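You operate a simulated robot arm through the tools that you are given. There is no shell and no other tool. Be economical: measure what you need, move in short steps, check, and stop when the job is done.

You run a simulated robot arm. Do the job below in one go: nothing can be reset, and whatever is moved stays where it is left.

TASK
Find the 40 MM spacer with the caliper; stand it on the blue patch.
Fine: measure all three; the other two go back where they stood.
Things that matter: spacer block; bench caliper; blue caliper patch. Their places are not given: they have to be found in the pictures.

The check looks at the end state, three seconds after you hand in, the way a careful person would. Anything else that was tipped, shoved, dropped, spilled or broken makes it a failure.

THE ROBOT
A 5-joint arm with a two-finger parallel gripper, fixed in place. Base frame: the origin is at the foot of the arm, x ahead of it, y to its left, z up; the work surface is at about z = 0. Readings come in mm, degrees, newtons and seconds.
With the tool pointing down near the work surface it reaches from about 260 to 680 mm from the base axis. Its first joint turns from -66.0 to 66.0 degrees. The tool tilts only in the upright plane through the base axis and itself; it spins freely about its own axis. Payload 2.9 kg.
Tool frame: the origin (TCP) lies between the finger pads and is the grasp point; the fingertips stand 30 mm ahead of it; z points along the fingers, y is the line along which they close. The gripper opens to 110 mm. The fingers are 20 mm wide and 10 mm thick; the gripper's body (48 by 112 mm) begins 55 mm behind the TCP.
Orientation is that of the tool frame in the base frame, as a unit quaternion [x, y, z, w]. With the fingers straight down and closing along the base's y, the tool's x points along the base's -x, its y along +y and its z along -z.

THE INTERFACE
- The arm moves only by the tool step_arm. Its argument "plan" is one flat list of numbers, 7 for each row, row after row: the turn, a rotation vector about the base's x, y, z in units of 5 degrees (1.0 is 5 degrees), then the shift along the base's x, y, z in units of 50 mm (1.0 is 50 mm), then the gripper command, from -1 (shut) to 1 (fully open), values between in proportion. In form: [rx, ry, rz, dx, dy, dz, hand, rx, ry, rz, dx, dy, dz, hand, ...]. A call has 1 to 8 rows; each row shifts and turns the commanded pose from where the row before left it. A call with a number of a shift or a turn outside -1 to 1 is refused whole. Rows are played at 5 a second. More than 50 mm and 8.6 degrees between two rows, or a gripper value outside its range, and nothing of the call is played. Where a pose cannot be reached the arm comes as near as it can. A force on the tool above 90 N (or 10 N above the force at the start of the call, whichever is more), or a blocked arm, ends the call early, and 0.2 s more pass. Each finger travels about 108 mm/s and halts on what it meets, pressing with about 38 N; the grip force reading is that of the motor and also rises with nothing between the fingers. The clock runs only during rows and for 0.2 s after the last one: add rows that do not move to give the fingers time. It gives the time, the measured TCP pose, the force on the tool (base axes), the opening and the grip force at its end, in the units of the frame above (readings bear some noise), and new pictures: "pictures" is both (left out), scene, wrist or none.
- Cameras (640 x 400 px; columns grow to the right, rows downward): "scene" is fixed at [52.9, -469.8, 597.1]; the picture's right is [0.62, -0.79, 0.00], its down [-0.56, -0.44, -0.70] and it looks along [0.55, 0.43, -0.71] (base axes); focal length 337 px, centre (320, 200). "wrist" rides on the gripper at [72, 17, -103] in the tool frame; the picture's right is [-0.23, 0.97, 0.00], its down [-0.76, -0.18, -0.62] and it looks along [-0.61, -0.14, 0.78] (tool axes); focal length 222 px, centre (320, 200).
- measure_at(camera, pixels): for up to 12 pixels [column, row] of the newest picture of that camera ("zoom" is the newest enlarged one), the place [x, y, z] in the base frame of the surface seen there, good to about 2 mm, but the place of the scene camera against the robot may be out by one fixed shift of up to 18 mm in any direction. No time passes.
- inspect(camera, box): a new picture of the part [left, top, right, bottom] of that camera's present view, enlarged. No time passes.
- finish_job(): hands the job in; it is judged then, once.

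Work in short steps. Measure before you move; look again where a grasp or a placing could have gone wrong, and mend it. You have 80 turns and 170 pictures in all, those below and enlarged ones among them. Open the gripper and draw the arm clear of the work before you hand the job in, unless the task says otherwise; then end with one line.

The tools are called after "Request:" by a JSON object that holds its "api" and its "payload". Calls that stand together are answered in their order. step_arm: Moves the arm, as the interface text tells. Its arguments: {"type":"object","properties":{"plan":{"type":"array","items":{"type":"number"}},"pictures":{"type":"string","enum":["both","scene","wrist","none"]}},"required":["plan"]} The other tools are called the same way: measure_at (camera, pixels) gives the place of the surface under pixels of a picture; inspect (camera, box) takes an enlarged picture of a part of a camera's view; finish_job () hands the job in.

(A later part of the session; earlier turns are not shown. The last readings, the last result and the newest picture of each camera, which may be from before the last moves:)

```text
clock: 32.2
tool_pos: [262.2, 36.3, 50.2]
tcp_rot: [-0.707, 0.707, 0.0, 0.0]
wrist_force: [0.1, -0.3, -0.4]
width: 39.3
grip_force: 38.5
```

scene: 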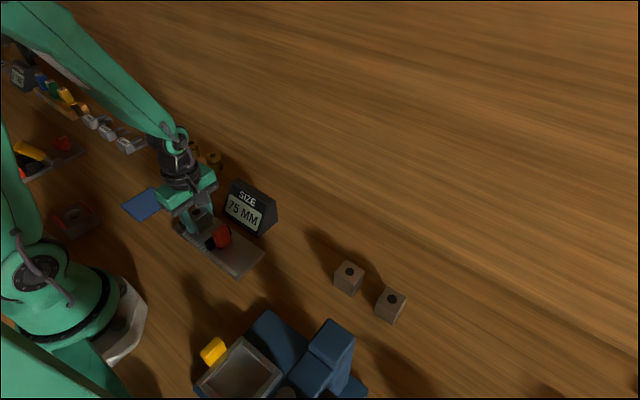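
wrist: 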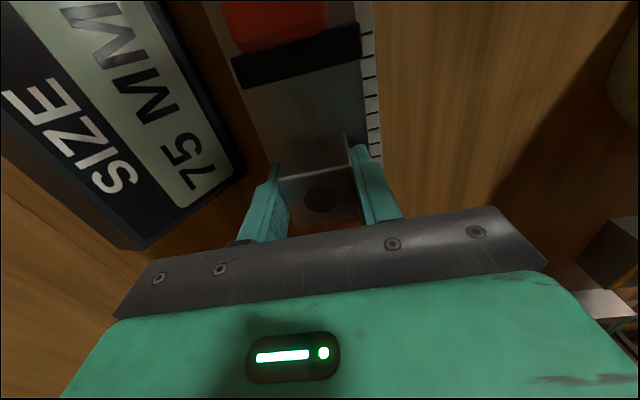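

Held (39.3 mm). Lift clear and carry back to its home (349.5,-210).

Request:
{"api": "step_arm", "payload": {"plan": [0, 0, 0, 0, -0.04, 0.15, -1, 0, 0, 0, 0, 0, 0.35, -1, 0, 0, 0, 0, 0, 0.4, -1, 0, 0, 0, 0, 0, 0.4, -1, 0, 0, 0, 0, 0, 0.3, -1, 0, 0, 0, 0.08, -0.3, 0, -1, 0, 0, 0, 0.14, -0.4, 0, -1, 0, 0, 0, 0.14, -0.4, 0, -1], "pictures": "none"}}

Request:
{"api": "step_arm", "payload": {"plan": [0, 0, 0, 0.14, -0.4, 0, -1, 0, 0, 0, 0.14, -0.4, 0, -1, 0, 0, 0, 0.14, -0.4, 0, -1, 0, 0, 0, 0.14, -0.4, 0, -1, 0, 0, 0, 0.14, -0.4, 0, -1, 0, 0, 0, 0.14, -0.4, 0, -1, 0, 0, 0, 0.14, -0.4, 0, -1, 0, 0, 0, 0.14, -0.4, 0, -1], "pictures": "none"}}

Request:
{"api": "step_arm", "payload": {"plan": [0, 0, 0, 0.14, -0.4, 0, -1, 0, 0, 0, 0.11, -0.18, 0, -1, 0, 0, 0, 0, 0, 0, -1]}}

```text
clock: 34.0
tool_pos: [282.2, -21.3, 129.5]
tcp_rot: [0.708, -0.706, 0.0, 0.0]
wrist_force: [0.0, -0.2, -0.8]
width: 39.2
grip_force: 38.1
```

```text
clock: 35.8
tool_pos: [337.1, -182.6, 128.0]
tcp_rot: [0.708, -0.707, -0.001, 0.0]
wrist_force: [0.1, -1.1, -1.2]
width: 39.5
grip_force: 38.0
```

```text
clock: 36.6
tool_pos: [350.5, -210.2, 128.3]
tcp_rot: [0.708, -0.706, -0.001, 0.001]
wrist_force: [-0.7, -0.2, -1.2]
width: 39.3
grip_force: 38.1
```

scene: 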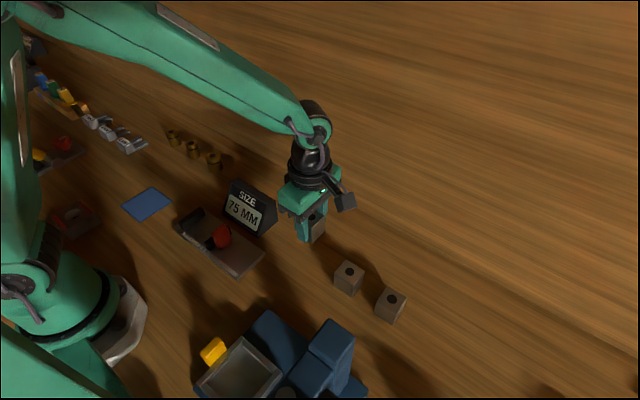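
wrist: 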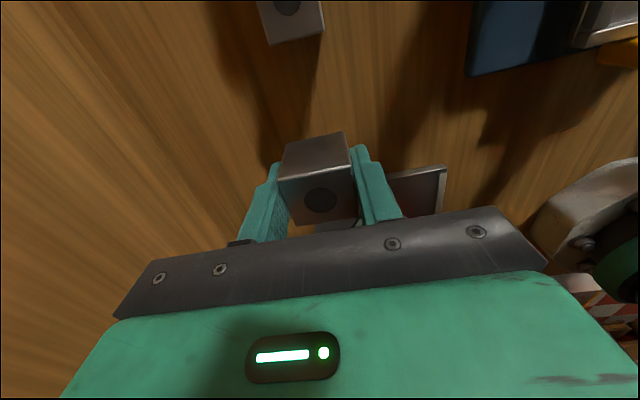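

I check the held block's position before setting it down.

Request:
{"api": "measure_at", "payload": {"camera": "wrist", "pixels": [[320, 200], [284, 183], [348, 170], [355, 208], [300, 225]]}}

Request:
{"api": "step_arm", "payload": {"plan": [0, 0, 0, 0, 0, -0.4, -1, 0, 0, 0, 0, 0, -0.4, -1, 0, 0, 0, 0, 0, -0.4, -1, 0, 0, 0, 0, 0, -0.35, -1, 0, 0, 0, 0, 0, -0.15, -1, 0, 0, 0, 0, 0, 0, -1], "pictures": "none"}}

```text
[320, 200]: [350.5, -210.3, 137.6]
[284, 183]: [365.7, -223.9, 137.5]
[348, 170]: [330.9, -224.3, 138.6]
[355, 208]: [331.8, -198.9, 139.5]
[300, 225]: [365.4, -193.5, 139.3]
```

```text
clock: 38.0
tool_pos: [351.5, -211.5, 44.8]
tcp_rot: [0.707, -0.707, 0.0, -0.001]
wrist_force: [-0.6, -0.1, -0.5]
width: 39.6
grip_force: 37.8
```

Still about 7 mm up (no contact force). Lower in small steps.

Request:
{"api": "step_arm", "payload": {"plan": [0, 0, 0, -0.02, 0, -0.06, -1, 0, 0, 0, 0, 0.01, -0.05, -1, 0, 0, 0, 0, 0, 0, -1], "pictures": "none"}}

```text
clock: 38.8
tool_pos: [349.6, -210.0, 39.5]
tcp_rot: [-0.707, 0.707, 0.0, 0.0]
wrist_force: [0.1, -0.4, -1.1]
width: 39.2
grip_force: 37.7
```

Request:
{"api": "step_arm", "payload": {"plan": [0, 0, 0, 0, 0, -0.03, -1, 0, 0, 0, 0, 0, 0, -1], "pictures": "none"}}

```text
clock: 39.4
tool_pos: [349.7, -209.6, 36.9]
tcp_rot: [0.708, -0.706, 0.0, 0.0]
wrist_force: [-0.2, -0.5, 2.0]
width: 39.3
grip_force: 38.1
```

Light contact is felt (Fz +2 N). Release gently, rise, and look.

Request:
{"api": "step_arm", "payload": {"plan": [0, 0, 0, 0, 0, 0, -0.1, 0, 0, 0, 0, 0, 0, 0.2, 0, 0, 0, 0, 0, 0.3, 0.2, 0, 0, 0, 0, 0, 0.8, 0.2, 0, 0, 0, 0, 0, 0.8, 0.2, 0, 0, 0, 0, -0.6, 0, 0.2, 0, 0, 0, 0, -0.56, 0, 0.2, 0, 0, 0, 0, 0, 0, 0.2]}}

Request:
{"api": "inspect", "payload": {"camera": "scene", "box": [270, 210, 430, 330]}}

```text
clock: 41.2
tool_pos: [347.7, -269.8, 134.5]
tcp_rot: [-0.707, 0.707, 0.0, 0.0]
wrist_force: [0.3, 0.3, 0.2]
width: 66.1
grip_force: 0.0
```

scene: 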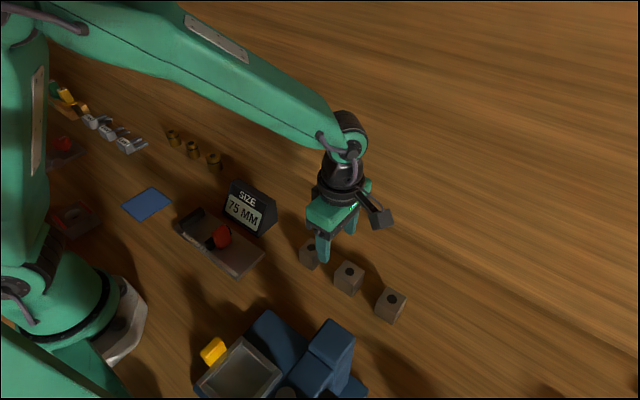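
wrist: 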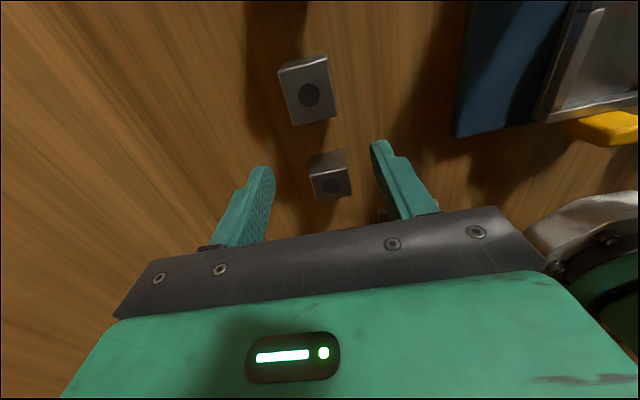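

```text
3.33 times, centred on (350, 270) of scene
```

zoom: 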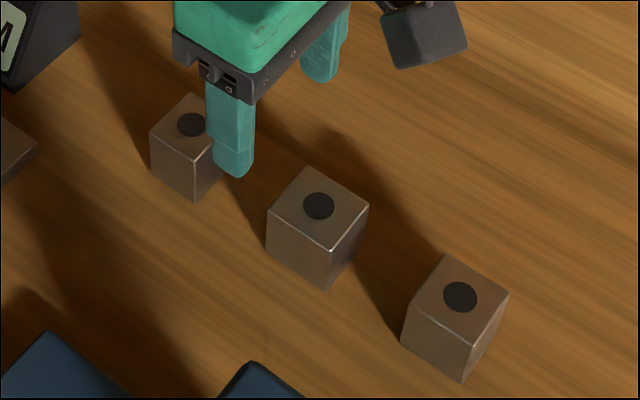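

Block 1 stands back home. Block 2 is at (310,95) in the wrist picture; I measure.

Request:
{"api": "measure_at", "payload": {"camera": "wrist", "pixels": [[333, 187], [309, 95], [282, 74], [326, 65], [335, 115], [296, 123]]}}

Request:
{"api": "measure_at", "payload": {"camera": "scene", "pixels": [[312, 247], [349, 271], [392, 297]]}}

```text
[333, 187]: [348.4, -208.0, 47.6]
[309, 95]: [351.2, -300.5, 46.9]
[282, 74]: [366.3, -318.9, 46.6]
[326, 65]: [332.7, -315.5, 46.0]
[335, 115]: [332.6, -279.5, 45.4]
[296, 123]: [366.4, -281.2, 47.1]
```

```text
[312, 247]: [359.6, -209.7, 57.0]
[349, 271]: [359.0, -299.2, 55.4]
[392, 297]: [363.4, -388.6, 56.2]
```

Block 2's home centre is ≈(350,-299.5). Move over it, lower, and close gently.

Request:
{"api": "step_arm", "payload": {"plan": [0, 0, 0, 0.03, -0.59, 0, 0.2, 0, 0, 0, 0, 0, 0, 0.2, 0, 0, 0, 0, 0, -0.6, 0.2, 0, 0, 0, 0, 0, -0.6, 0.2, 0, 0, 0, 0, 0, -0.5, 0.2, 0, 0, 0, 0, 0, -0.25, 0.2, 0, 0, 0, 0, 0, 0, 0.2], "pictures": "wrist"}}

Request:
{"api": "step_arm", "payload": {"plan": [0, 0, 0, 0, 0, 0, -0.2, 0, 0, 0, 0, 0, 0, -0.3, 0, 0, 0, 0, 0, 0, -0.4, 0, 0, 0, 0, 0, 0, -1], "pictures": "wrist"}}

```text
clock: 42.8
tool_pos: [351.3, -298.9, 34.4]
tcp_rot: [0.707, -0.707, 0.0, 0.001]
wrist_force: [0.1, 1.2, -0.6]
width: 66.2
grip_force: 0.0
```

wrist: 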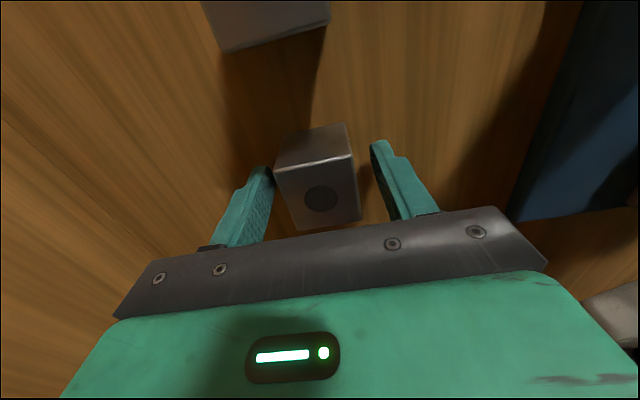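

```text
clock: 43.8
tool_pos: [350.9, -297.7, 34.3]
tcp_rot: [0.708, -0.706, 0.001, 0.0]
wrist_force: [0.6, 0.3, -0.1]
width: 39.2
grip_force: 38.6
```

wrist: 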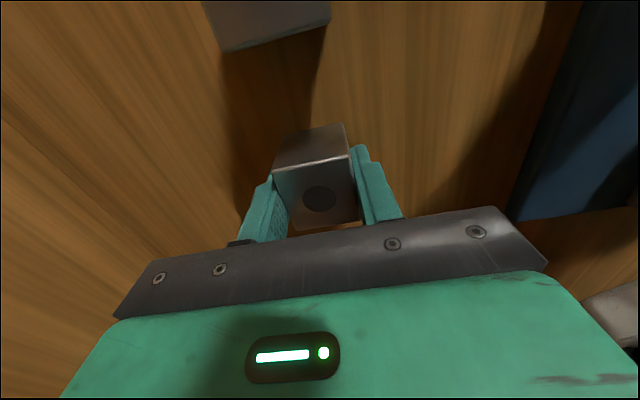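

Block 2 gripped at 39.2 mm. Lift and carry to the caliper.

Request:
{"api": "step_arm", "payload": {"plan": [0, 0, 0, 0, 0, 0.1, -1, 0, 0, 0, 0, 0, 0.3, -1, 0, 0, 0, 0, 0, 0.4, -1, 0, 0, 0, 0, 0, 0.4, -1, 0, 0, 0, 0, 0, 0.4, -1, 0, 0, 0, 0, 0, 0.28, -1, 0, 0, 0, -0.11, 0.3, 0, -1, 0, 0, 0, -0.11, 0.4, 0, -1], "pictures": "wrist"}}

Request:
{"api": "step_arm", "payload": {"plan": [0, 0, 0, -0.11, 0.42, 0, -1, 0, 0, 0, -0.11, 0.42, 0, -1, 0, 0, 0, -0.11, 0.42, 0, -1, 0, 0, 0, -0.11, 0.42, 0, -1, 0, 0, 0, -0.11, 0.42, 0, -1, 0, 0, 0, -0.11, 0.42, 0, -1, 0, 0, 0, -0.11, 0.42, 0, -1, 0, 0, 0, -0.11, 0.42, 0, -1], "pictures": "none"}}

Request:
{"api": "step_arm", "payload": {"plan": [0, 0, 0, -0.11, 0.42, 0, -1, 0, 0, 0, -0.11, 0.42, 0, -1, 0, 0, 0, -0.11, 0.42, 0, -1, 0, 0, 0, -0.11, 0.42, 0, -1, 0, 0, 0, -0.11, 0.42, 0, -1, 0, 0, 0, -0.11, 0.34, 0, -1, 0, 0, 0, 0, 0, 0, -1]}}

```text
clock: 45.6
tool_pos: [340.9, -263.2, 129.2]
tcp_rot: [0.708, -0.707, 0.0, 0.0]
wrist_force: [0.1, -0.2, -0.9]
width: 39.6
grip_force: 37.9
```

wrist: 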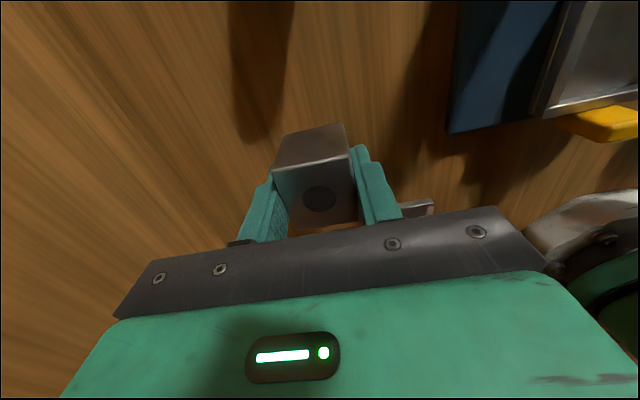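

```text
clock: 47.4
tool_pos: [294.5, -95.2, 128.7]
tcp_rot: [0.707, -0.707, 0.0, 0.0]
wrist_force: [0.7, -0.8, -1.6]
width: 39.2
grip_force: 37.9
```

```text
clock: 49.0
tool_pos: [263.3, 29.0, 128.1]
tcp_rot: [-0.707, 0.707, -0.001, -0.001]
wrist_force: [0.2, -0.6, -0.7]
width: 39.4
grip_force: 38.1
```

scene: 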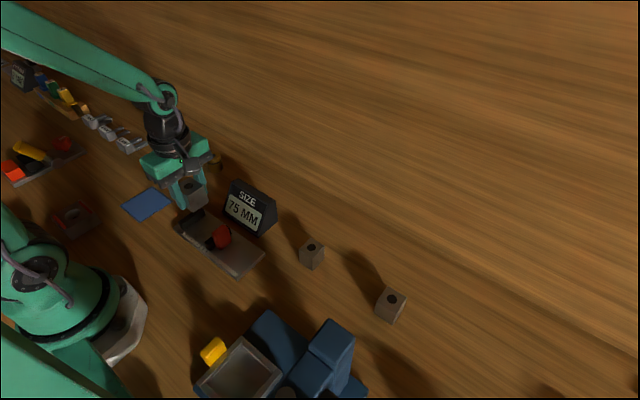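
wrist: 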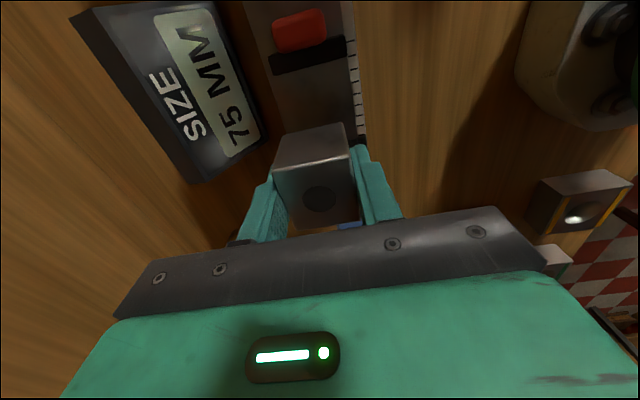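

Check the held block's exact place before lowering.

Request:
{"api": "measure_at", "payload": {"camera": "wrist", "pixels": [[319, 199], [276, 174], [346, 160], [355, 215], [291, 226], [310, 150]]}}

```text
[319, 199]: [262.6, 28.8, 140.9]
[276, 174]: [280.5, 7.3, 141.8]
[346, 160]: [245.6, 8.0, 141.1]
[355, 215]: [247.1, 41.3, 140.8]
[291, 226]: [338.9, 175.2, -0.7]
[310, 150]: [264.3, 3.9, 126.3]
```

Centre (262.6,28.5), bottom 34 mm below TCP. Lower to just over the plate.

Request:
{"api": "step_arm", "payload": {"plan": [0, 0, 0, 0, -0.02, -0.4, -1, 0, 0, 0, 0, 0, -0.4, -1, 0, 0, 0, 0, 0, -0.4, -1, 0, 0, 0, 0, 0, -0.25, -1, 0, 0, 0, 0, 0, -0.1, -1, 0, 0, 0, 0, 0, 0, -1], "pictures": "wrist"}}

```text
clock: 50.4
tool_pos: [263.2, 27.9, 51.2]
tcp_rot: [0.707, -0.707, 0.0, 0.0]
wrist_force: [0.6, -0.3, -0.8]
width: 39.4
grip_force: 38.2
```

wrist: 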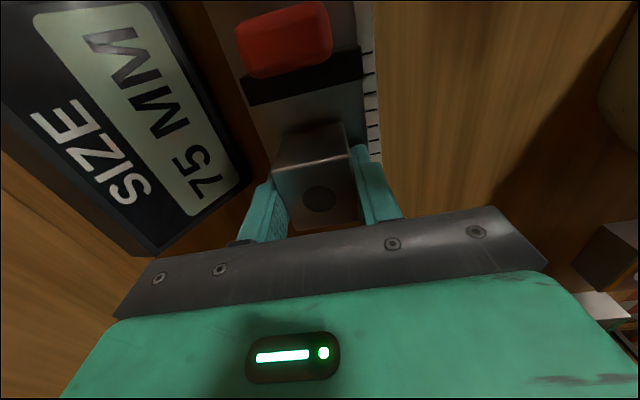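

Lower 5 mm more, release, rise to z≈107 and move over the tab.

Request:
{"api": "step_arm", "payload": {"plan": [0, 0, 0, 0, 0, -0.05, -1, 0, 0, 0, 0, 0, -0.05, -1, 0, 0, 0, 0, 0, 0, -0.1, 0, 0, 0, 0, 0, 0, 0.2, 0, 0, 0, 0, 0, 0.5, 0.2, 0, 0, 0, 0, 0, 0.7, 0.2, 0, 0, 0, -0.04, -0.4, 0, 0.2, 0, 0, 0, -0.04, -0.5, 0, 0.2]}}

```text
clock: 52.2
tool_pos: [257.5, -16.6, 107.7]
tcp_rot: [0.708, -0.706, 0.0, 0.0]
wrist_force: [-0.1, 0.1, -1.0]
width: 65.8
grip_force: 0.1
```

scene: 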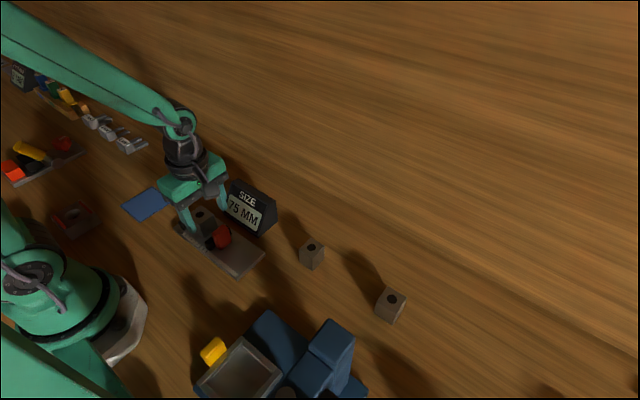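
wrist: 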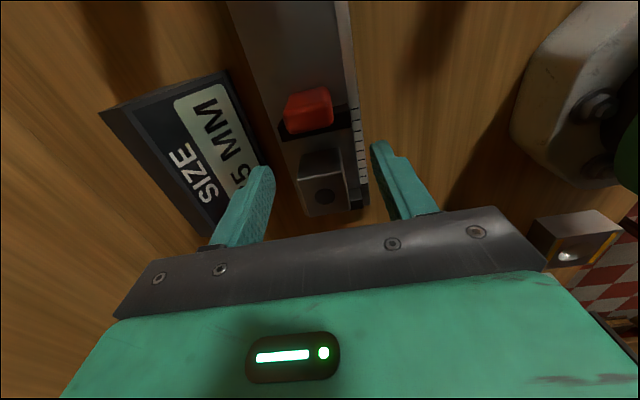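

Block 2 stands in the gap. Move onto the tab (259,-44.5), lower and close.

Request:
{"api": "step_arm", "payload": {"plan": [0, 0, 0, 0.04, -0.56, 0, 0.2, 0, 0, 0, 0, 0, -0.2, 0.2, 0, 0, 0, 0, 0, -0.3, 0.2, 0, 0, 0, 0, 0, -0.2, 0.2, 0, 0, 0, 0, 0, 0, 0.2, 0, 0, 0, 0, 0, 0, -0.4, 0, 0, 0, 0, 0, 0, -0.8, 0, 0, 0, 0, 0, 0, -1], "pictures": "wrist"}}

```text
clock: 54.0
tool_pos: [259.6, -46.9, 72.5]
tcp_rot: [-0.707, 0.708, -0.001, 0.0]
wrist_force: [2.2, -1.0, -10.9]
width: 33.7
grip_force: 45.1
```

wrist: 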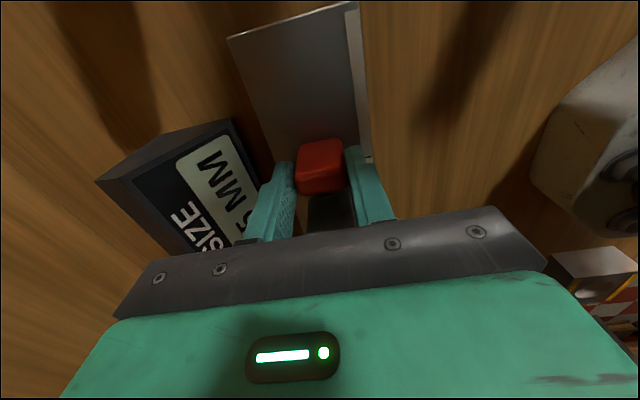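

Push the slider +y, about 32 mm.

Request:
{"api": "step_arm", "payload": {"plan": [0, 0, 0, 0, 0.1, 0, -1, 0, 0, 0, 0, 0.1, 0, -1, 0, 0, 0, 0, 0.1, 0, -1, 0, 0, 0, 0, 0.1, 0, -1, 0, 0, 0, 0, 0.1, 0, -1, 0, 0, 0, 0, 0.05, 0, -1, 0, 0, 0, 0, 0.05, 0, -1, 0, 0, 0, 0, 0.04, 0, -1], "pictures": "scene"}}

Request:
{"api": "inspect", "payload": {"camera": "scene", "box": [160, 160, 290, 280]}}

```text
clock: 55.8
tool_pos: [259.9, -15.3, 70.5]
tcp_rot: [0.708, -0.706, -0.001, 0.0]
wrist_force: [-19.3, -2.2, 34.2]
width: 33.7
grip_force: 45.6
```

scene: 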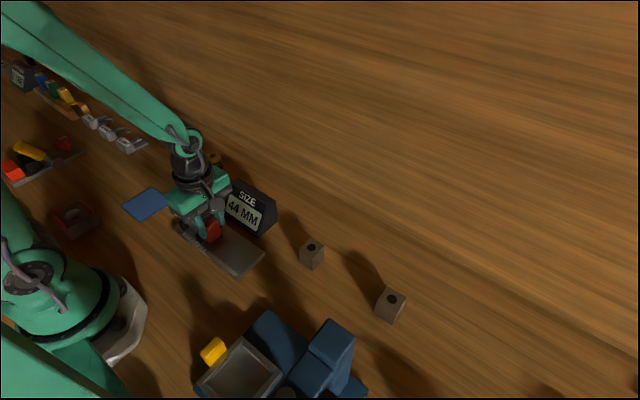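

```text
3.33 times, centred on (225, 220) of scene
```

zoom: 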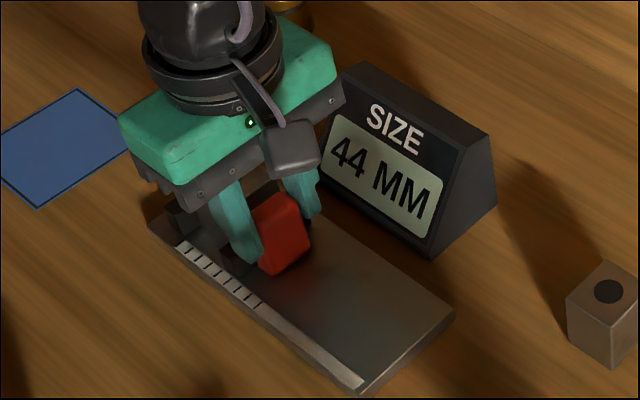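

Reads 44 MM but no y force yet; I push two more small steps to confirm.

Request:
{"api": "step_arm", "payload": {"plan": [0, 0, 0, 0, 0.04, 0, -1, 0, 0, 0, 0, 0.03, 0, -1, 0, 0, 0, 0, 0, 0, -1], "pictures": "scene"}}

Request:
{"api": "inspect", "payload": {"camera": "scene", "box": [160, 160, 290, 280]}}

```text
clock: 56.6
tool_pos: [260.3, -11.0, 70.4]
tcp_rot: [-0.707, 0.707, 0.001, 0.0]
wrist_force: [-8.7, -32.7, -8.1]
width: 33.7
grip_force: 44.9
```

scene: 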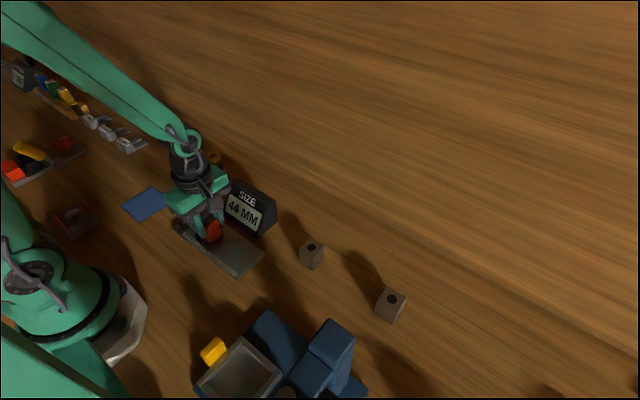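

```text
3.33 times, centred on (225, 220) of scene
```

zoom: 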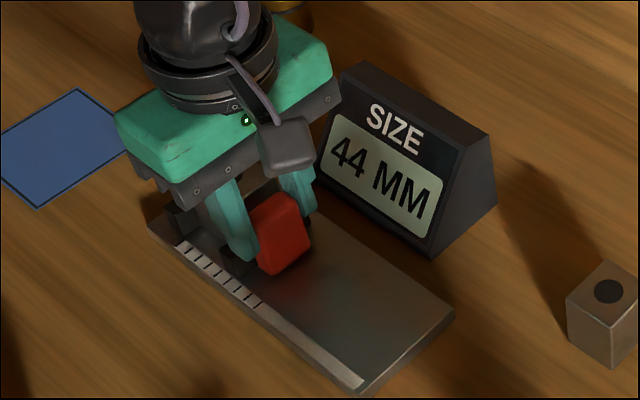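

Block 2 is 44 MM. Pull back ~33 mm, open, rise and go over the block.

Request:
{"api": "step_arm", "payload": {"plan": [0, 0, 0, 0, -0.1, 0, -1, 0, 0, 0, 0, -0.1, 0, -1, 0, 0, 0, 0, -0.1, 0, -1, 0, 0, 0, 0, -0.1, 0, -1, 0, 0, 0, 0, -0.1, 0, -1, 0, 0, 0, 0, -0.1, 0, -1, 0, 0, 0, 0, -0.1, 0, -1, 0, 0, 0, 0, 0, 0, -1], "pictures": "none"}}

Request:
{"api": "step_arm", "payload": {"plan": [0, 0, 0, 0, 0, 0, 0.0, 0, 0, 0, 0, 0, 0, 0.2, 0, 0, 0, 0, 0, 0.3, 0.2, 0, 0, 0, 0, 0, 0.4, 0.2, 0, 0, 0, 0.03, 0.5, 0, 0.2, 0, 0, 0, 0.03, 0.5, 0, 0.2, 0, 0, 0, 0.02, 0.5, 0, 0.2, 0, 0, 0, 0, 0, 0, 0.2]}}

```text
clock: 58.4
tool_pos: [260.3, -45.4, 71.8]
tcp_rot: [0.707, -0.707, 0.0, 0.0]
wrist_force: [-5.9, 33.1, 6.4]
width: 34.0
grip_force: 45.1
```

```text
clock: 60.2
tool_pos: [265.2, 30.4, 106.3]
tcp_rot: [0.707, -0.707, 0.0, 0.0]
wrist_force: [-0.8, -0.4, -0.2]
width: 66.2
grip_force: 0.1
```

scene: 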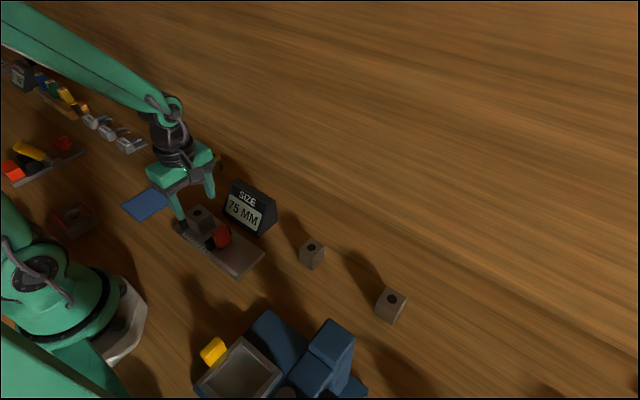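
wrist: 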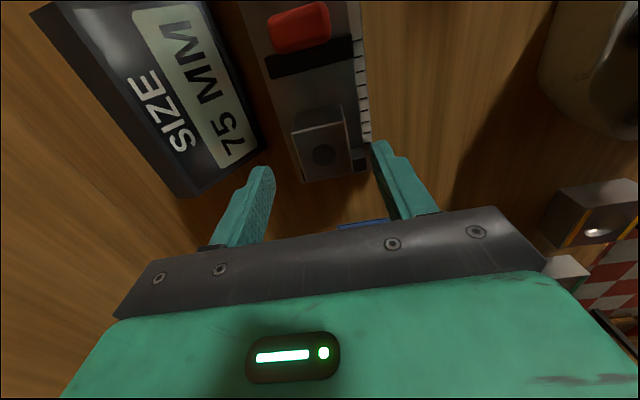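

Slider back at 75. Lower around block 2 (dot at (324,153)) and grip.

Request:
{"api": "measure_at", "payload": {"camera": "wrist", "pixels": [[324, 153]]}}

Request:
{"api": "step_arm", "payload": {"plan": [0, 0, 0, -0.03, 0.02, -0.3, 0.2, 0, 0, 0, 0, 0, -0.4, 0.2, 0, 0, 0, 0, 0, -0.35, 0.2, 0, 0, 0, 0, 0, -0.1, 0.2, 0, 0, 0, 0, 0, 0, 0.2, 0, 0, 0, 0, 0, 0, -0.2, 0, 0, 0, 0, 0, 0, -0.4, 0, 0, 0, 0, 0, 0, -1], "pictures": "wrist"}}

```text
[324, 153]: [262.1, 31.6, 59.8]
```

```text
clock: 62.0
tool_pos: [263.4, 30.9, 48.5]
tcp_rot: [0.707, -0.707, -0.001, 0.0]
wrist_force: [-0.2, 0.5, 0.3]
width: 39.3
grip_force: 38.1
```

wrist: 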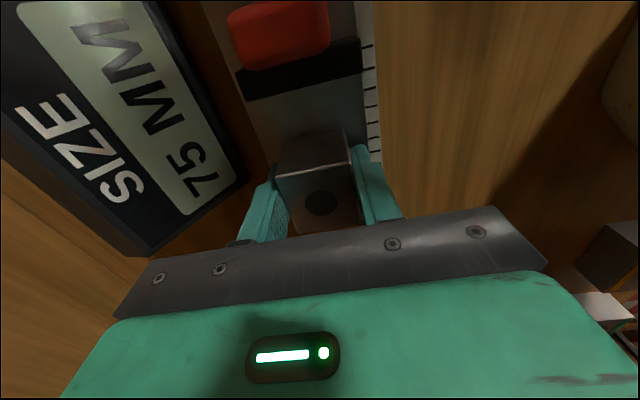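

Held. Lift, and carry back to home (350,-299.5).

Request:
{"api": "step_arm", "payload": {"plan": [0, 0, 0, 0, -0.04, 0.15, -1, 0, 0, 0, 0, 0, 0.35, -1, 0, 0, 0, 0, 0, 0.4, -1, 0, 0, 0, 0, 0, 0.4, -1, 0, 0, 0, 0, 0, 0.3, -1, 0, 0, 0, 0.11, -0.4, 0, -1, 0, 0, 0, 0.11, -0.42, 0, -1, 0, 0, 0, 0.11, -0.42, 0, -1], "pictures": "none"}}

Request:
{"api": "step_arm", "payload": {"plan": [0, 0, 0, 0.11, -0.42, 0, -1, 0, 0, 0, 0.11, -0.42, 0, -1, 0, 0, 0, 0.11, -0.42, 0, -1, 0, 0, 0, 0.11, -0.42, 0, -1, 0, 0, 0, 0.11, -0.42, 0, -1, 0, 0, 0, 0.11, -0.42, 0, -1, 0, 0, 0, 0.11, -0.42, 0, -1, 0, 0, 0, 0.11, -0.42, 0, -1], "pictures": "none"}}

Request:
{"api": "step_arm", "payload": {"plan": [0, 0, 0, 0.11, -0.42, 0, -1, 0, 0, 0, 0.11, -0.42, 0, -1, 0, 0, 0, 0.11, -0.42, 0, -1, 0, 0, 0, 0.11, -0.42, 0, -1, 0, 0, 0, 0.08, -0.31, 0, -1, 0, 0, 0, 0, 0, 0, -1]}}

```text
clock: 63.8
tool_pos: [278.6, -33.3, 129.2]
tcp_rot: [0.708, -0.706, 0.0, 0.0]
wrist_force: [0.2, 0.3, -2.1]
width: 39.5
grip_force: 38.2
```

```text
clock: 65.6
tool_pos: [325.1, -202.6, 128.1]
tcp_rot: [0.708, -0.706, 0.0, 0.0]
wrist_force: [0.1, -0.3, -1.1]
width: 39.6
grip_force: 37.8
```

```text
clock: 67.0
tool_pos: [350.3, -300.7, 129.1]
tcp_rot: [0.708, -0.707, -0.001, 0.001]
wrist_force: [-1.1, -0.7, -1.4]
width: 39.2
grip_force: 38.1
```

scene: 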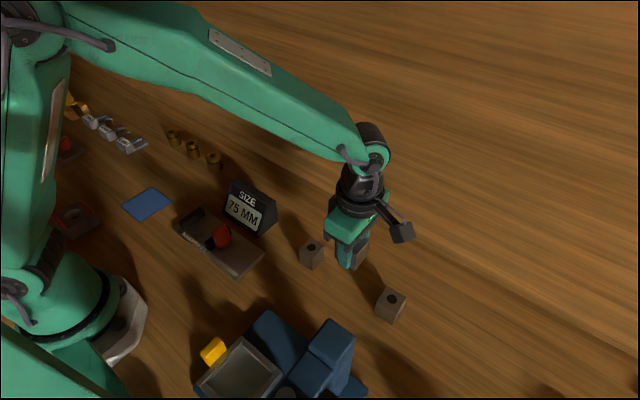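
wrist: 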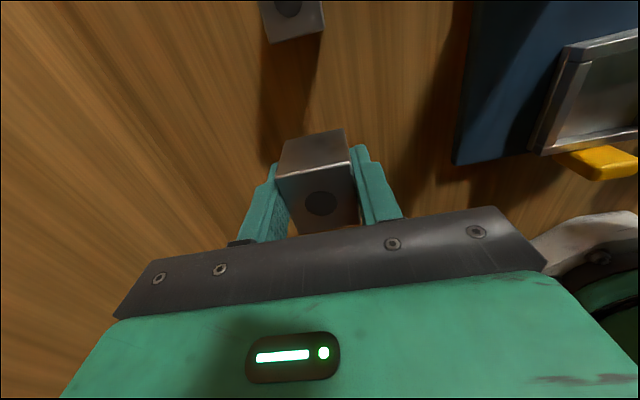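

Over home. Lower toward the bench.

Request:
{"api": "measure_at", "payload": {"camera": "wrist", "pixels": [[320, 204], [278, 181], [347, 165]]}}

Request:
{"api": "step_arm", "payload": {"plan": [0, 0, 0, 0, 0, -0.4, -1, 0, 0, 0, 0, 0, -0.4, -1, 0, 0, 0, 0, 0, -0.4, -1, 0, 0, 0, 0, 0, -0.4, -1, 0, 0, 0, 0, 0, -0.15, -1, 0, 0, 0, 0, 0, 0, -1], "pictures": "none"}}

```text
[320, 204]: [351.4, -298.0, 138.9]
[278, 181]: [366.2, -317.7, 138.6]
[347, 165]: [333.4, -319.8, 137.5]
```

```text
clock: 68.4
tool_pos: [349.4, -302.7, 41.9]
tcp_rot: [-0.707, 0.707, 0.0, 0.001]
wrist_force: [-0.5, -0.5, -1.7]
width: 39.4
grip_force: 37.6
```

About 4–5 mm remains; lower in small steps.

Request:
{"api": "step_arm", "payload": {"plan": [0, 0, 0, 0, 0.01, -0.05, -1, 0, 0, 0, 0, 0, -0.03, -1, 0, 0, 0, 0, 0, 0, -1], "pictures": "none"}}

```text
clock: 69.2
tool_pos: [349.2, -300.6, 38.1]
tcp_rot: [0.707, -0.707, 0.0, 0.001]
wrist_force: [0.4, 1.0, -0.5]
width: 39.3
grip_force: 38.0
```

Request:
{"api": "step_arm", "payload": {"plan": [0, 0, 0, 0, 0, -0.03, -1, 0, 0, 0, 0, 0, 0, -1], "pictures": "none"}}

```text
clock: 69.8
tool_pos: [350.1, -301.3, 36.6]
tcp_rot: [0.707, -0.707, 0.0, 0.0]
wrist_force: [-2.2, 1.6, 9.4]
width: 39.2
grip_force: 38.4
```

Contact (Fz +9 N). Release, rise, and move toward block 3.

Request:
{"api": "step_arm", "payload": {"plan": [0, 0, 0, 0, 0, 0, -0.1, 0, 0, 0, 0, 0, 0, 0.2, 0, 0, 0, 0, 0, 0.3, 0.2, 0, 0, 0, 0, 0, 0.8, 0.2, 0, 0, 0, 0, 0, 0.8, 0.2, 0, 0, 0, 0, -0.6, 0, 0.2, 0, 0, 0, 0, -0.56, 0, 0.2, 0, 0, 0, 0, 0, 0, 0.2]}}

```text
clock: 71.6
tool_pos: [350.1, -361.4, 130.7]
tcp_rot: [0.708, -0.707, 0.0, 0.0]
wrist_force: [0.3, -0.7, -0.1]
width: 66.0
grip_force: 0.1
```

scene: 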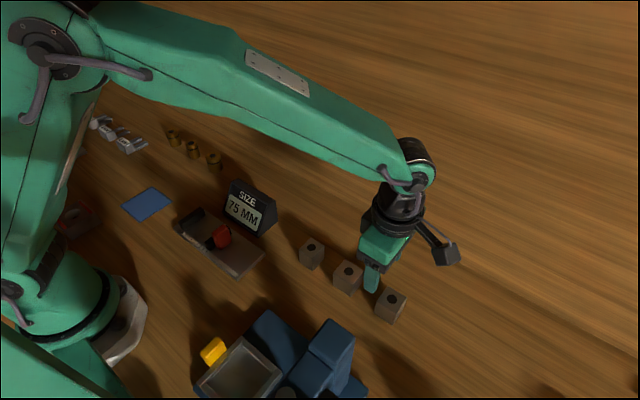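
wrist: 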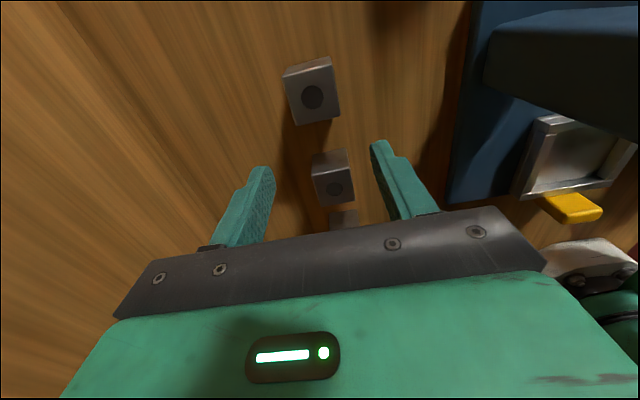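

Block 2 is back. I measure block 3 and the blue structure at right to be sure of clearance.

Request:
{"api": "measure_at", "payload": {"camera": "wrist", "pixels": [[336, 187], [312, 97], [289, 79], [329, 70], [338, 115], [299, 122], [500, 60], [485, 80], [600, 60], [470, 150], [490, 15]]}}

```text
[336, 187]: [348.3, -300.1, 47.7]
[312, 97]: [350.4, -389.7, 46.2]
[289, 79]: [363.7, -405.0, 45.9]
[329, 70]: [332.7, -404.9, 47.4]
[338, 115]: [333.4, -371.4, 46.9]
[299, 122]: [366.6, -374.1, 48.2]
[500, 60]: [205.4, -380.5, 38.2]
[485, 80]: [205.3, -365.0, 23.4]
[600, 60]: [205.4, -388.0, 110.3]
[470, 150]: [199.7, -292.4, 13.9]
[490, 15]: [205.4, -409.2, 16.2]
```

Clear (blue at x≤205). Block 3 centre ≈(350,-389). Lower and grip.

Request:
{"api": "step_arm", "payload": {"plan": [0, 0, 0, 0, -0.55, 0, 0.2, 0, 0, 0, 0, 0, 0, 0.2, 0, 0, 0, 0, 0, -0.6, 0.2, 0, 0, 0, 0, 0, -0.6, 0.2, 0, 0, 0, 0, 0, -0.5, 0.2, 0, 0, 0, 0, 0, -0.18, 0.2, 0, 0, 0, 0, 0, 0, 0.2], "pictures": "wrist"}}

Request:
{"api": "step_arm", "payload": {"plan": [0, 0, 0, 0, 0, 0, -0.2, 0, 0, 0, 0, 0, 0, -0.3, 0, 0, 0, 0, 0, 0, -0.4, 0, 0, 0, 0, 0, 0, -1], "pictures": "wrist"}}

```text
clock: 73.2
tool_pos: [348.4, -387.7, 37.6]
tcp_rot: [-0.707, 0.707, -0.001, 0.0]
wrist_force: [-0.2, 0.4, -0.2]
width: 66.1
grip_force: 0.1
```

wrist: 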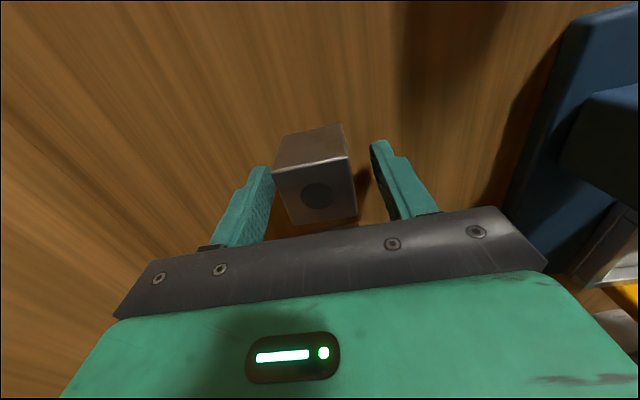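

```text
clock: 74.2
tool_pos: [349.4, -387.7, 36.7]
tcp_rot: [-0.707, 0.707, 0.001, 0.0]
wrist_force: [-0.9, -0.7, -0.1]
width: 39.5
grip_force: 37.8
```

wrist: 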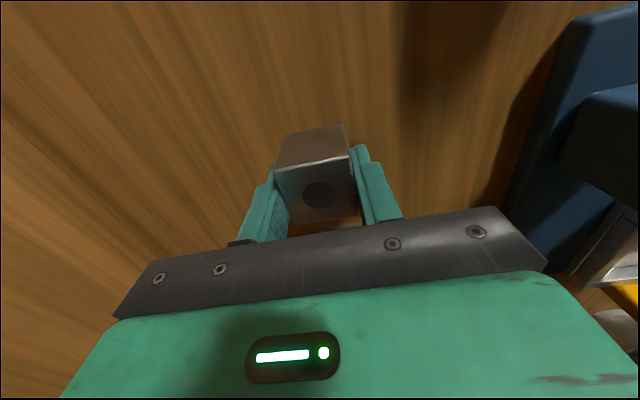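

Gripped. Lift and carry to the caliper.

Request:
{"api": "step_arm", "payload": {"plan": [0, 0, 0, 0, 0, 0.1, -1, 0, 0, 0, 0, 0, 0.3, -1, 0, 0, 0, 0, 0, 0.4, -1, 0, 0, 0, 0, 0, 0.4, -1, 0, 0, 0, 0, 0, 0.4, -1, 0, 0, 0, 0, 0, 0.26, -1, 0, 0, 0, -0.087, 0.42, 0, -1, 0, 0, 0, -0.087, 0.42, 0, -1], "pictures": "none"}}

Request:
{"api": "step_arm", "payload": {"plan": [0, 0, 0, -0.087, 0.42, 0, -1, 0, 0, 0, -0.087, 0.42, 0, -1, 0, 0, 0, -0.087, 0.42, 0, -1, 0, 0, 0, -0.087, 0.42, 0, -1, 0, 0, 0, -0.087, 0.42, 0, -1, 0, 0, 0, -0.087, 0.42, 0, -1, 0, 0, 0, -0.087, 0.42, 0, -1, 0, 0, 0, -0.087, 0.42, 0, -1], "pictures": "none"}}

Request:
{"api": "step_arm", "payload": {"plan": [0, 0, 0, -0.087, 0.42, 0, -1, 0, 0, 0, -0.087, 0.42, 0, -1, 0, 0, 0, -0.087, 0.42, 0, -1, 0, 0, 0, -0.087, 0.42, 0, -1, 0, 0, 0, -0.087, 0.42, 0, -1, 0, 0, 0, -0.087, 0.42, 0, -1, 0, 0, 0, -0.087, 0.42, 0, -1, 0, 0, 0, -0.087, 0.42, 0, -1], "pictures": "none"}}

Request:
{"api": "step_arm", "payload": {"plan": [0, 0, 0, -0.087, 0.42, 0, -1, 0, 0, 0, -0.087, 0.42, 0, -1, 0, 0, 0, 0, 0, 0, -1]}}

```text
clock: 76.0
tool_pos: [341.4, -345.2, 130.4]
tcp_rot: [-0.707, 0.707, 0.001, 0.0]
wrist_force: [0.1, -0.4, -1.0]
width: 39.4
grip_force: 38.0
```

```text
clock: 77.8
tool_pos: [305.8, -177.6, 129.7]
tcp_rot: [0.707, -0.707, 0.0, 0.0]
wrist_force: [0.1, -0.1, -0.8]
width: 39.3
grip_force: 37.8
```

```text
clock: 79.6
tool_pos: [271.6, -8.5, 130.0]
tcp_rot: [0.708, -0.706, 0.0, 0.0]
wrist_force: [-0.5, 0.2, -1.7]
width: 39.3
grip_force: 38.0
```

```text
clock: 80.4
tool_pos: [265.1, 33.4, 129.2]
tcp_rot: [0.707, -0.707, -0.001, -0.001]
wrist_force: [-0.5, 0.1, -0.4]
width: 39.2
grip_force: 38.2
```

scene: 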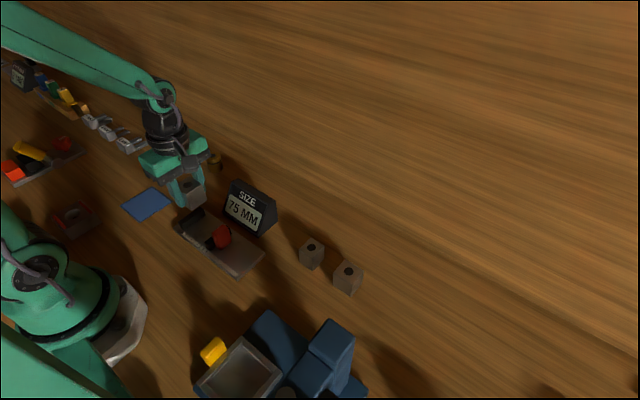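
wrist: 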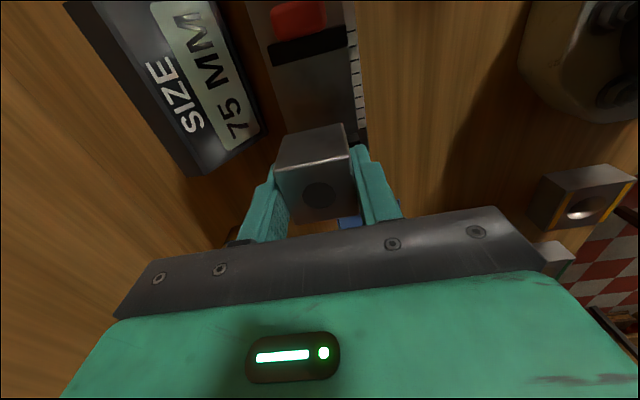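

Above the gap. Lower to TCP z≈50.

Request:
{"api": "step_arm", "payload": {"plan": [0, 0, 0, -0.03, -0.03, -0.4, -1, 0, 0, 0, 0, 0, -0.4, -1, 0, 0, 0, 0, 0, -0.4, -1, 0, 0, 0, 0, 0, -0.25, -1, 0, 0, 0, 0, 0, -0.1, -1, 0, 0, 0, 0, 0, 0, -1], "pictures": "wrist"}}

```text
clock: 81.8
tool_pos: [263.1, 32.9, 53.5]
tcp_rot: [-0.707, 0.707, 0.0, -0.001]
wrist_force: [0.3, -0.1, -0.5]
width: 39.4
grip_force: 38.2
```

wrist: 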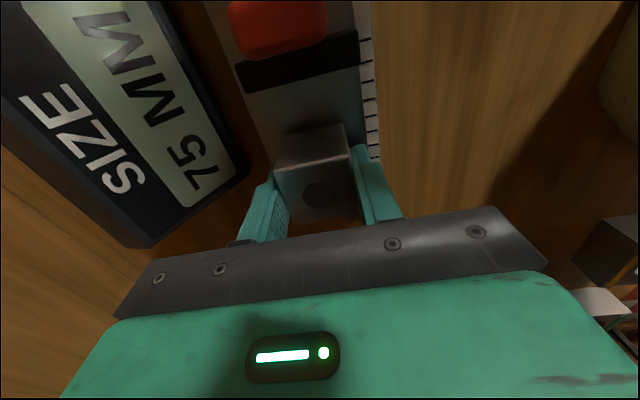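

Lower ~4.5 mm more, release, rise and head to the tab.

Request:
{"api": "step_arm", "payload": {"plan": [0, 0, 0, 0, 0, -0.05, -1, 0, 0, 0, 0, 0, -0.04, -1, 0, 0, 0, 0, 0, 0, -0.1, 0, 0, 0, 0, 0, 0, 0.2, 0, 0, 0, 0, 0, 0.5, 0.2, 0, 0, 0, 0, 0, 0.65, 0.2, 0, 0, 0, -0.04, -0.5, 0, 0.2, 0, 0, 0, -0.03, -0.5, 0, 0.2], "pictures": "wrist"}}

```text
clock: 83.6
tool_pos: [259.8, -17.4, 105.6]
tcp_rot: [0.707, -0.707, 0.0, 0.001]
wrist_force: [-0.4, 0.5, 0.2]
width: 65.9
grip_force: 0.1
```

wrist: 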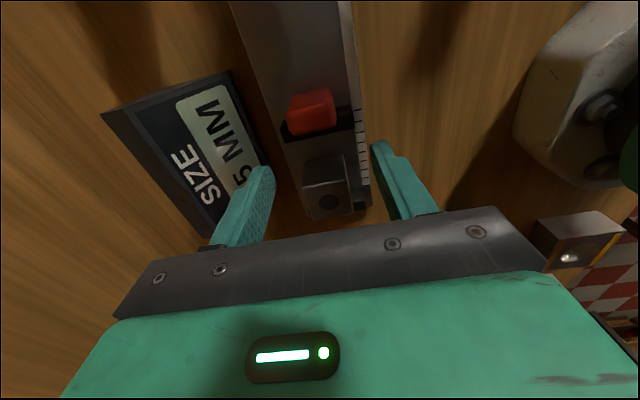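

Block 3 stands. Go onto the tab and grip it.

Request:
{"api": "step_arm", "payload": {"plan": [0, 0, 0, 0, -0.55, 0, 0.2, 0, 0, 0, 0, 0, -0.2, 0.2, 0, 0, 0, 0, 0, -0.3, 0.2, 0, 0, 0, 0, 0, -0.17, 0.2, 0, 0, 0, 0, 0, 0, 0.2, 0, 0, 0, 0, 0, 0, -0.4, 0, 0, 0, 0, 0, 0, -0.8, 0, 0, 0, 0, 0, 0, -1], "pictures": "wrist"}}

Request:
{"api": "step_arm", "payload": {"plan": [0, 0, 0, 0, 0.1, 0, -1, 0, 0, 0, 0, 0.1, 0, -1, 0, 0, 0, 0, 0.1, 0, -1, 0, 0, 0, 0, 0.1, 0, -1, 0, 0, 0, 0, 0.1, 0, -1, 0, 0, 0, 0, 0.1, 0, -1, 0, 0, 0, 0, 0.05, 0, -1, 0, 0, 0, 0, 0.04, 0, -1], "pictures": "scene"}}

```text
clock: 85.4
tool_pos: [259.0, -45.8, 71.9]
tcp_rot: [-0.707, 0.707, -0.001, 0.001]
wrist_force: [15.2, 0.2, -12.3]
width: 33.8
grip_force: 45.2
```

wrist: 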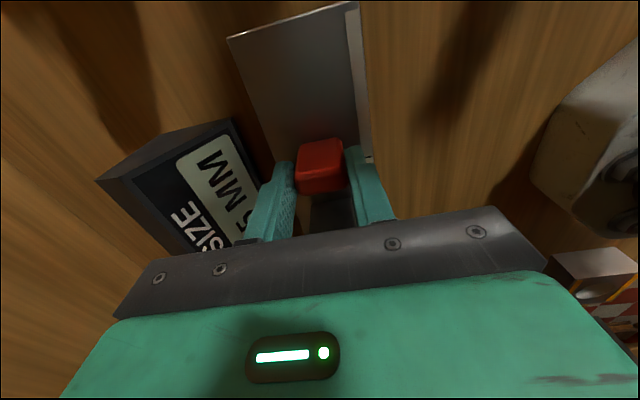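

```text
clock: 87.2
tool_pos: [259.7, -11.5, 72.4]
tcp_rot: [-0.707, 0.707, -0.002, 0.002]
wrist_force: [22.2, -7.6, -19.2]
width: 33.6
grip_force: 44.5
```

scene: 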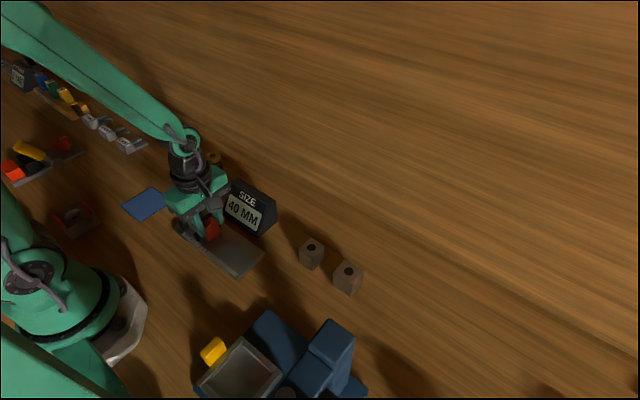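

Reads 40 MM; push a bit more to confirm it is stopped by the block.

Request:
{"api": "step_arm", "payload": {"plan": [0, 0, 0, 0, 0.04, 0, -1, 0, 0, 0, 0, 0.03, 0, -1, 0, 0, 0, 0, 0, 0, -1], "pictures": "scene"}}

Request:
{"api": "inspect", "payload": {"camera": "scene", "box": [160, 160, 290, 280]}}

```text
clock: 88.0
tool_pos: [259.2, -8.0, 71.8]
tcp_rot: [0.707, -0.707, 0.001, 0.0]
wrist_force: [13.4, -33.3, 5.0]
width: 33.9
grip_force: 45.0
```

scene: 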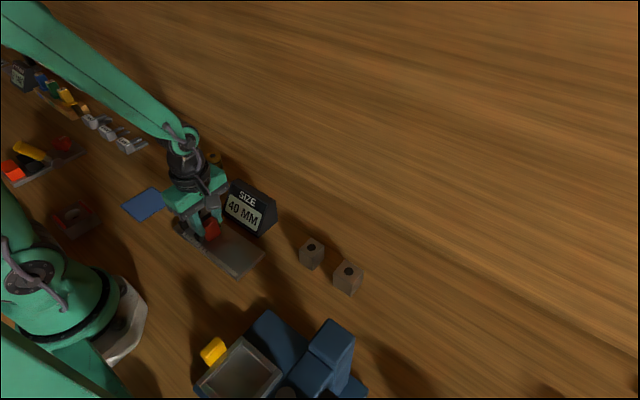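

```text
3.33 times, centred on (225, 220) of scene
```

zoom: 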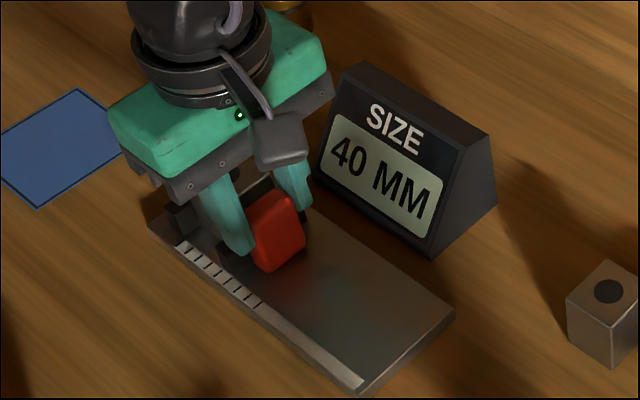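

Block 3 is confirmed as the 40 MM spacer. Pull the slider back, open, rise, and go over the block.

Request:
{"api": "step_arm", "payload": {"plan": [0, 0, 0, 0, -0.1, 0, -1, 0, 0, 0, 0, -0.1, 0, -1, 0, 0, 0, 0, -0.1, 0, -1, 0, 0, 0, 0, -0.1, 0, -1, 0, 0, 0, 0, -0.1, 0, -1, 0, 0, 0, 0, -0.1, 0, -1, 0, 0, 0, 0, -0.1, 0, -1, 0, 0, 0, 0, -0.06, 0, -1], "pictures": "none"}}

Request:
{"api": "step_arm", "payload": {"plan": [0, 0, 0, 0, 0, 0, 0.0, 0, 0, 0, 0, 0, 0, 0.2, 0, 0, 0, 0, 0, 0.3, 0.2, 0, 0, 0, 0, 0, 0.4, 0.2, 0, 0, 0, 0.03, 0.5, 0, 0.2, 0, 0, 0, 0.03, 0.5, 0, 0.2, 0, 0, 0, 0.02, 0.53, 0, 0.2, 0, 0, 0, 0, 0, 0, 0.2]}}

Request:
{"api": "measure_at", "payload": {"camera": "scene", "pixels": [[125, 205], [148, 189], [170, 201], [144, 220], [147, 204], [311, 246], [347, 270]]}}

```text
clock: 89.8
tool_pos: [259.1, -45.5, 72.6]
tcp_rot: [0.709, -0.705, 0.001, -0.001]
wrist_force: [25.7, 34.3, -0.9]
width: 33.9
grip_force: 45.6
```

```text
clock: 91.6
tool_pos: [264.1, 30.7, 105.7]
tcp_rot: [0.707, -0.707, 0.001, 0.0]
wrist_force: [-0.1, -0.3, 0.1]
width: 66.2
grip_force: 0.1
```

scene: 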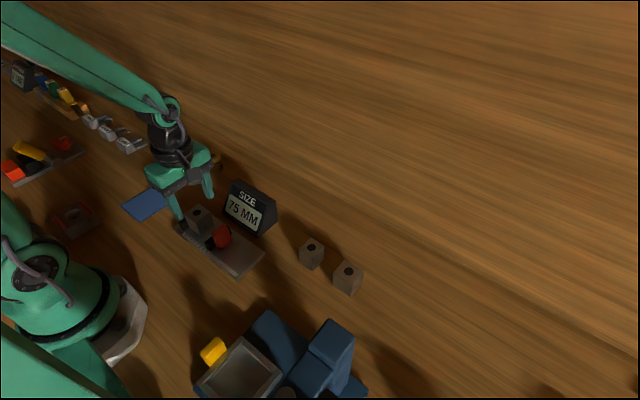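
wrist: 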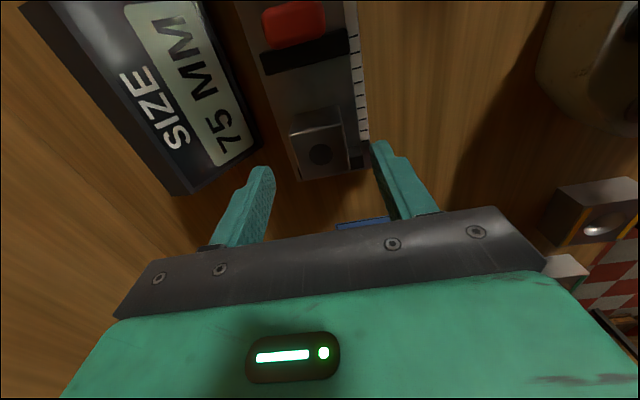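

```text
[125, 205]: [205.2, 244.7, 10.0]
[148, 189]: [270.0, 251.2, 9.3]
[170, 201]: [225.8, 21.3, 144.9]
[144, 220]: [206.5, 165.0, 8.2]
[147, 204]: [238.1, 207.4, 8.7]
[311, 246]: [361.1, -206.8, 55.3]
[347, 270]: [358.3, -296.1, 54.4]
```

Slider back at 75. Grip block 3 (centre ≈ y 34).

Request:
{"api": "measure_at", "payload": {"camera": "wrist", "pixels": [[320, 154]]}}

Request:
{"api": "step_arm", "payload": {"plan": [0, 0, 0, 0, 0.06, -0.3, 0.2, 0, 0, 0, 0, 0, -0.4, 0.2, 0, 0, 0, 0, 0, -0.35, 0.2, 0, 0, 0, 0, 0, -0.1, 0.2, 0, 0, 0, 0, 0, 0, 0.2, 0, 0, 0, 0, 0, 0, -0.2, 0, 0, 0, 0, 0, 0, -0.4, 0, 0, 0, 0, 0, 0, -1], "pictures": "wrist"}}

```text
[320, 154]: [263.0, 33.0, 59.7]
```

```text
clock: 93.4
tool_pos: [262.7, 34.9, 49.4]
tcp_rot: [0.707, -0.707, 0.0, 0.0]
wrist_force: [-0.4, -1.0, -0.9]
width: 39.4
grip_force: 38.2
```

wrist: 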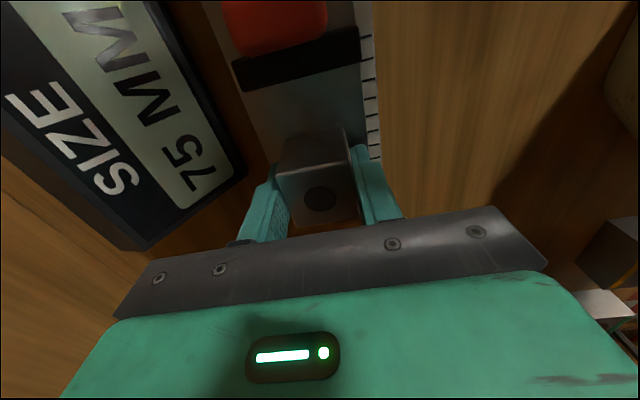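

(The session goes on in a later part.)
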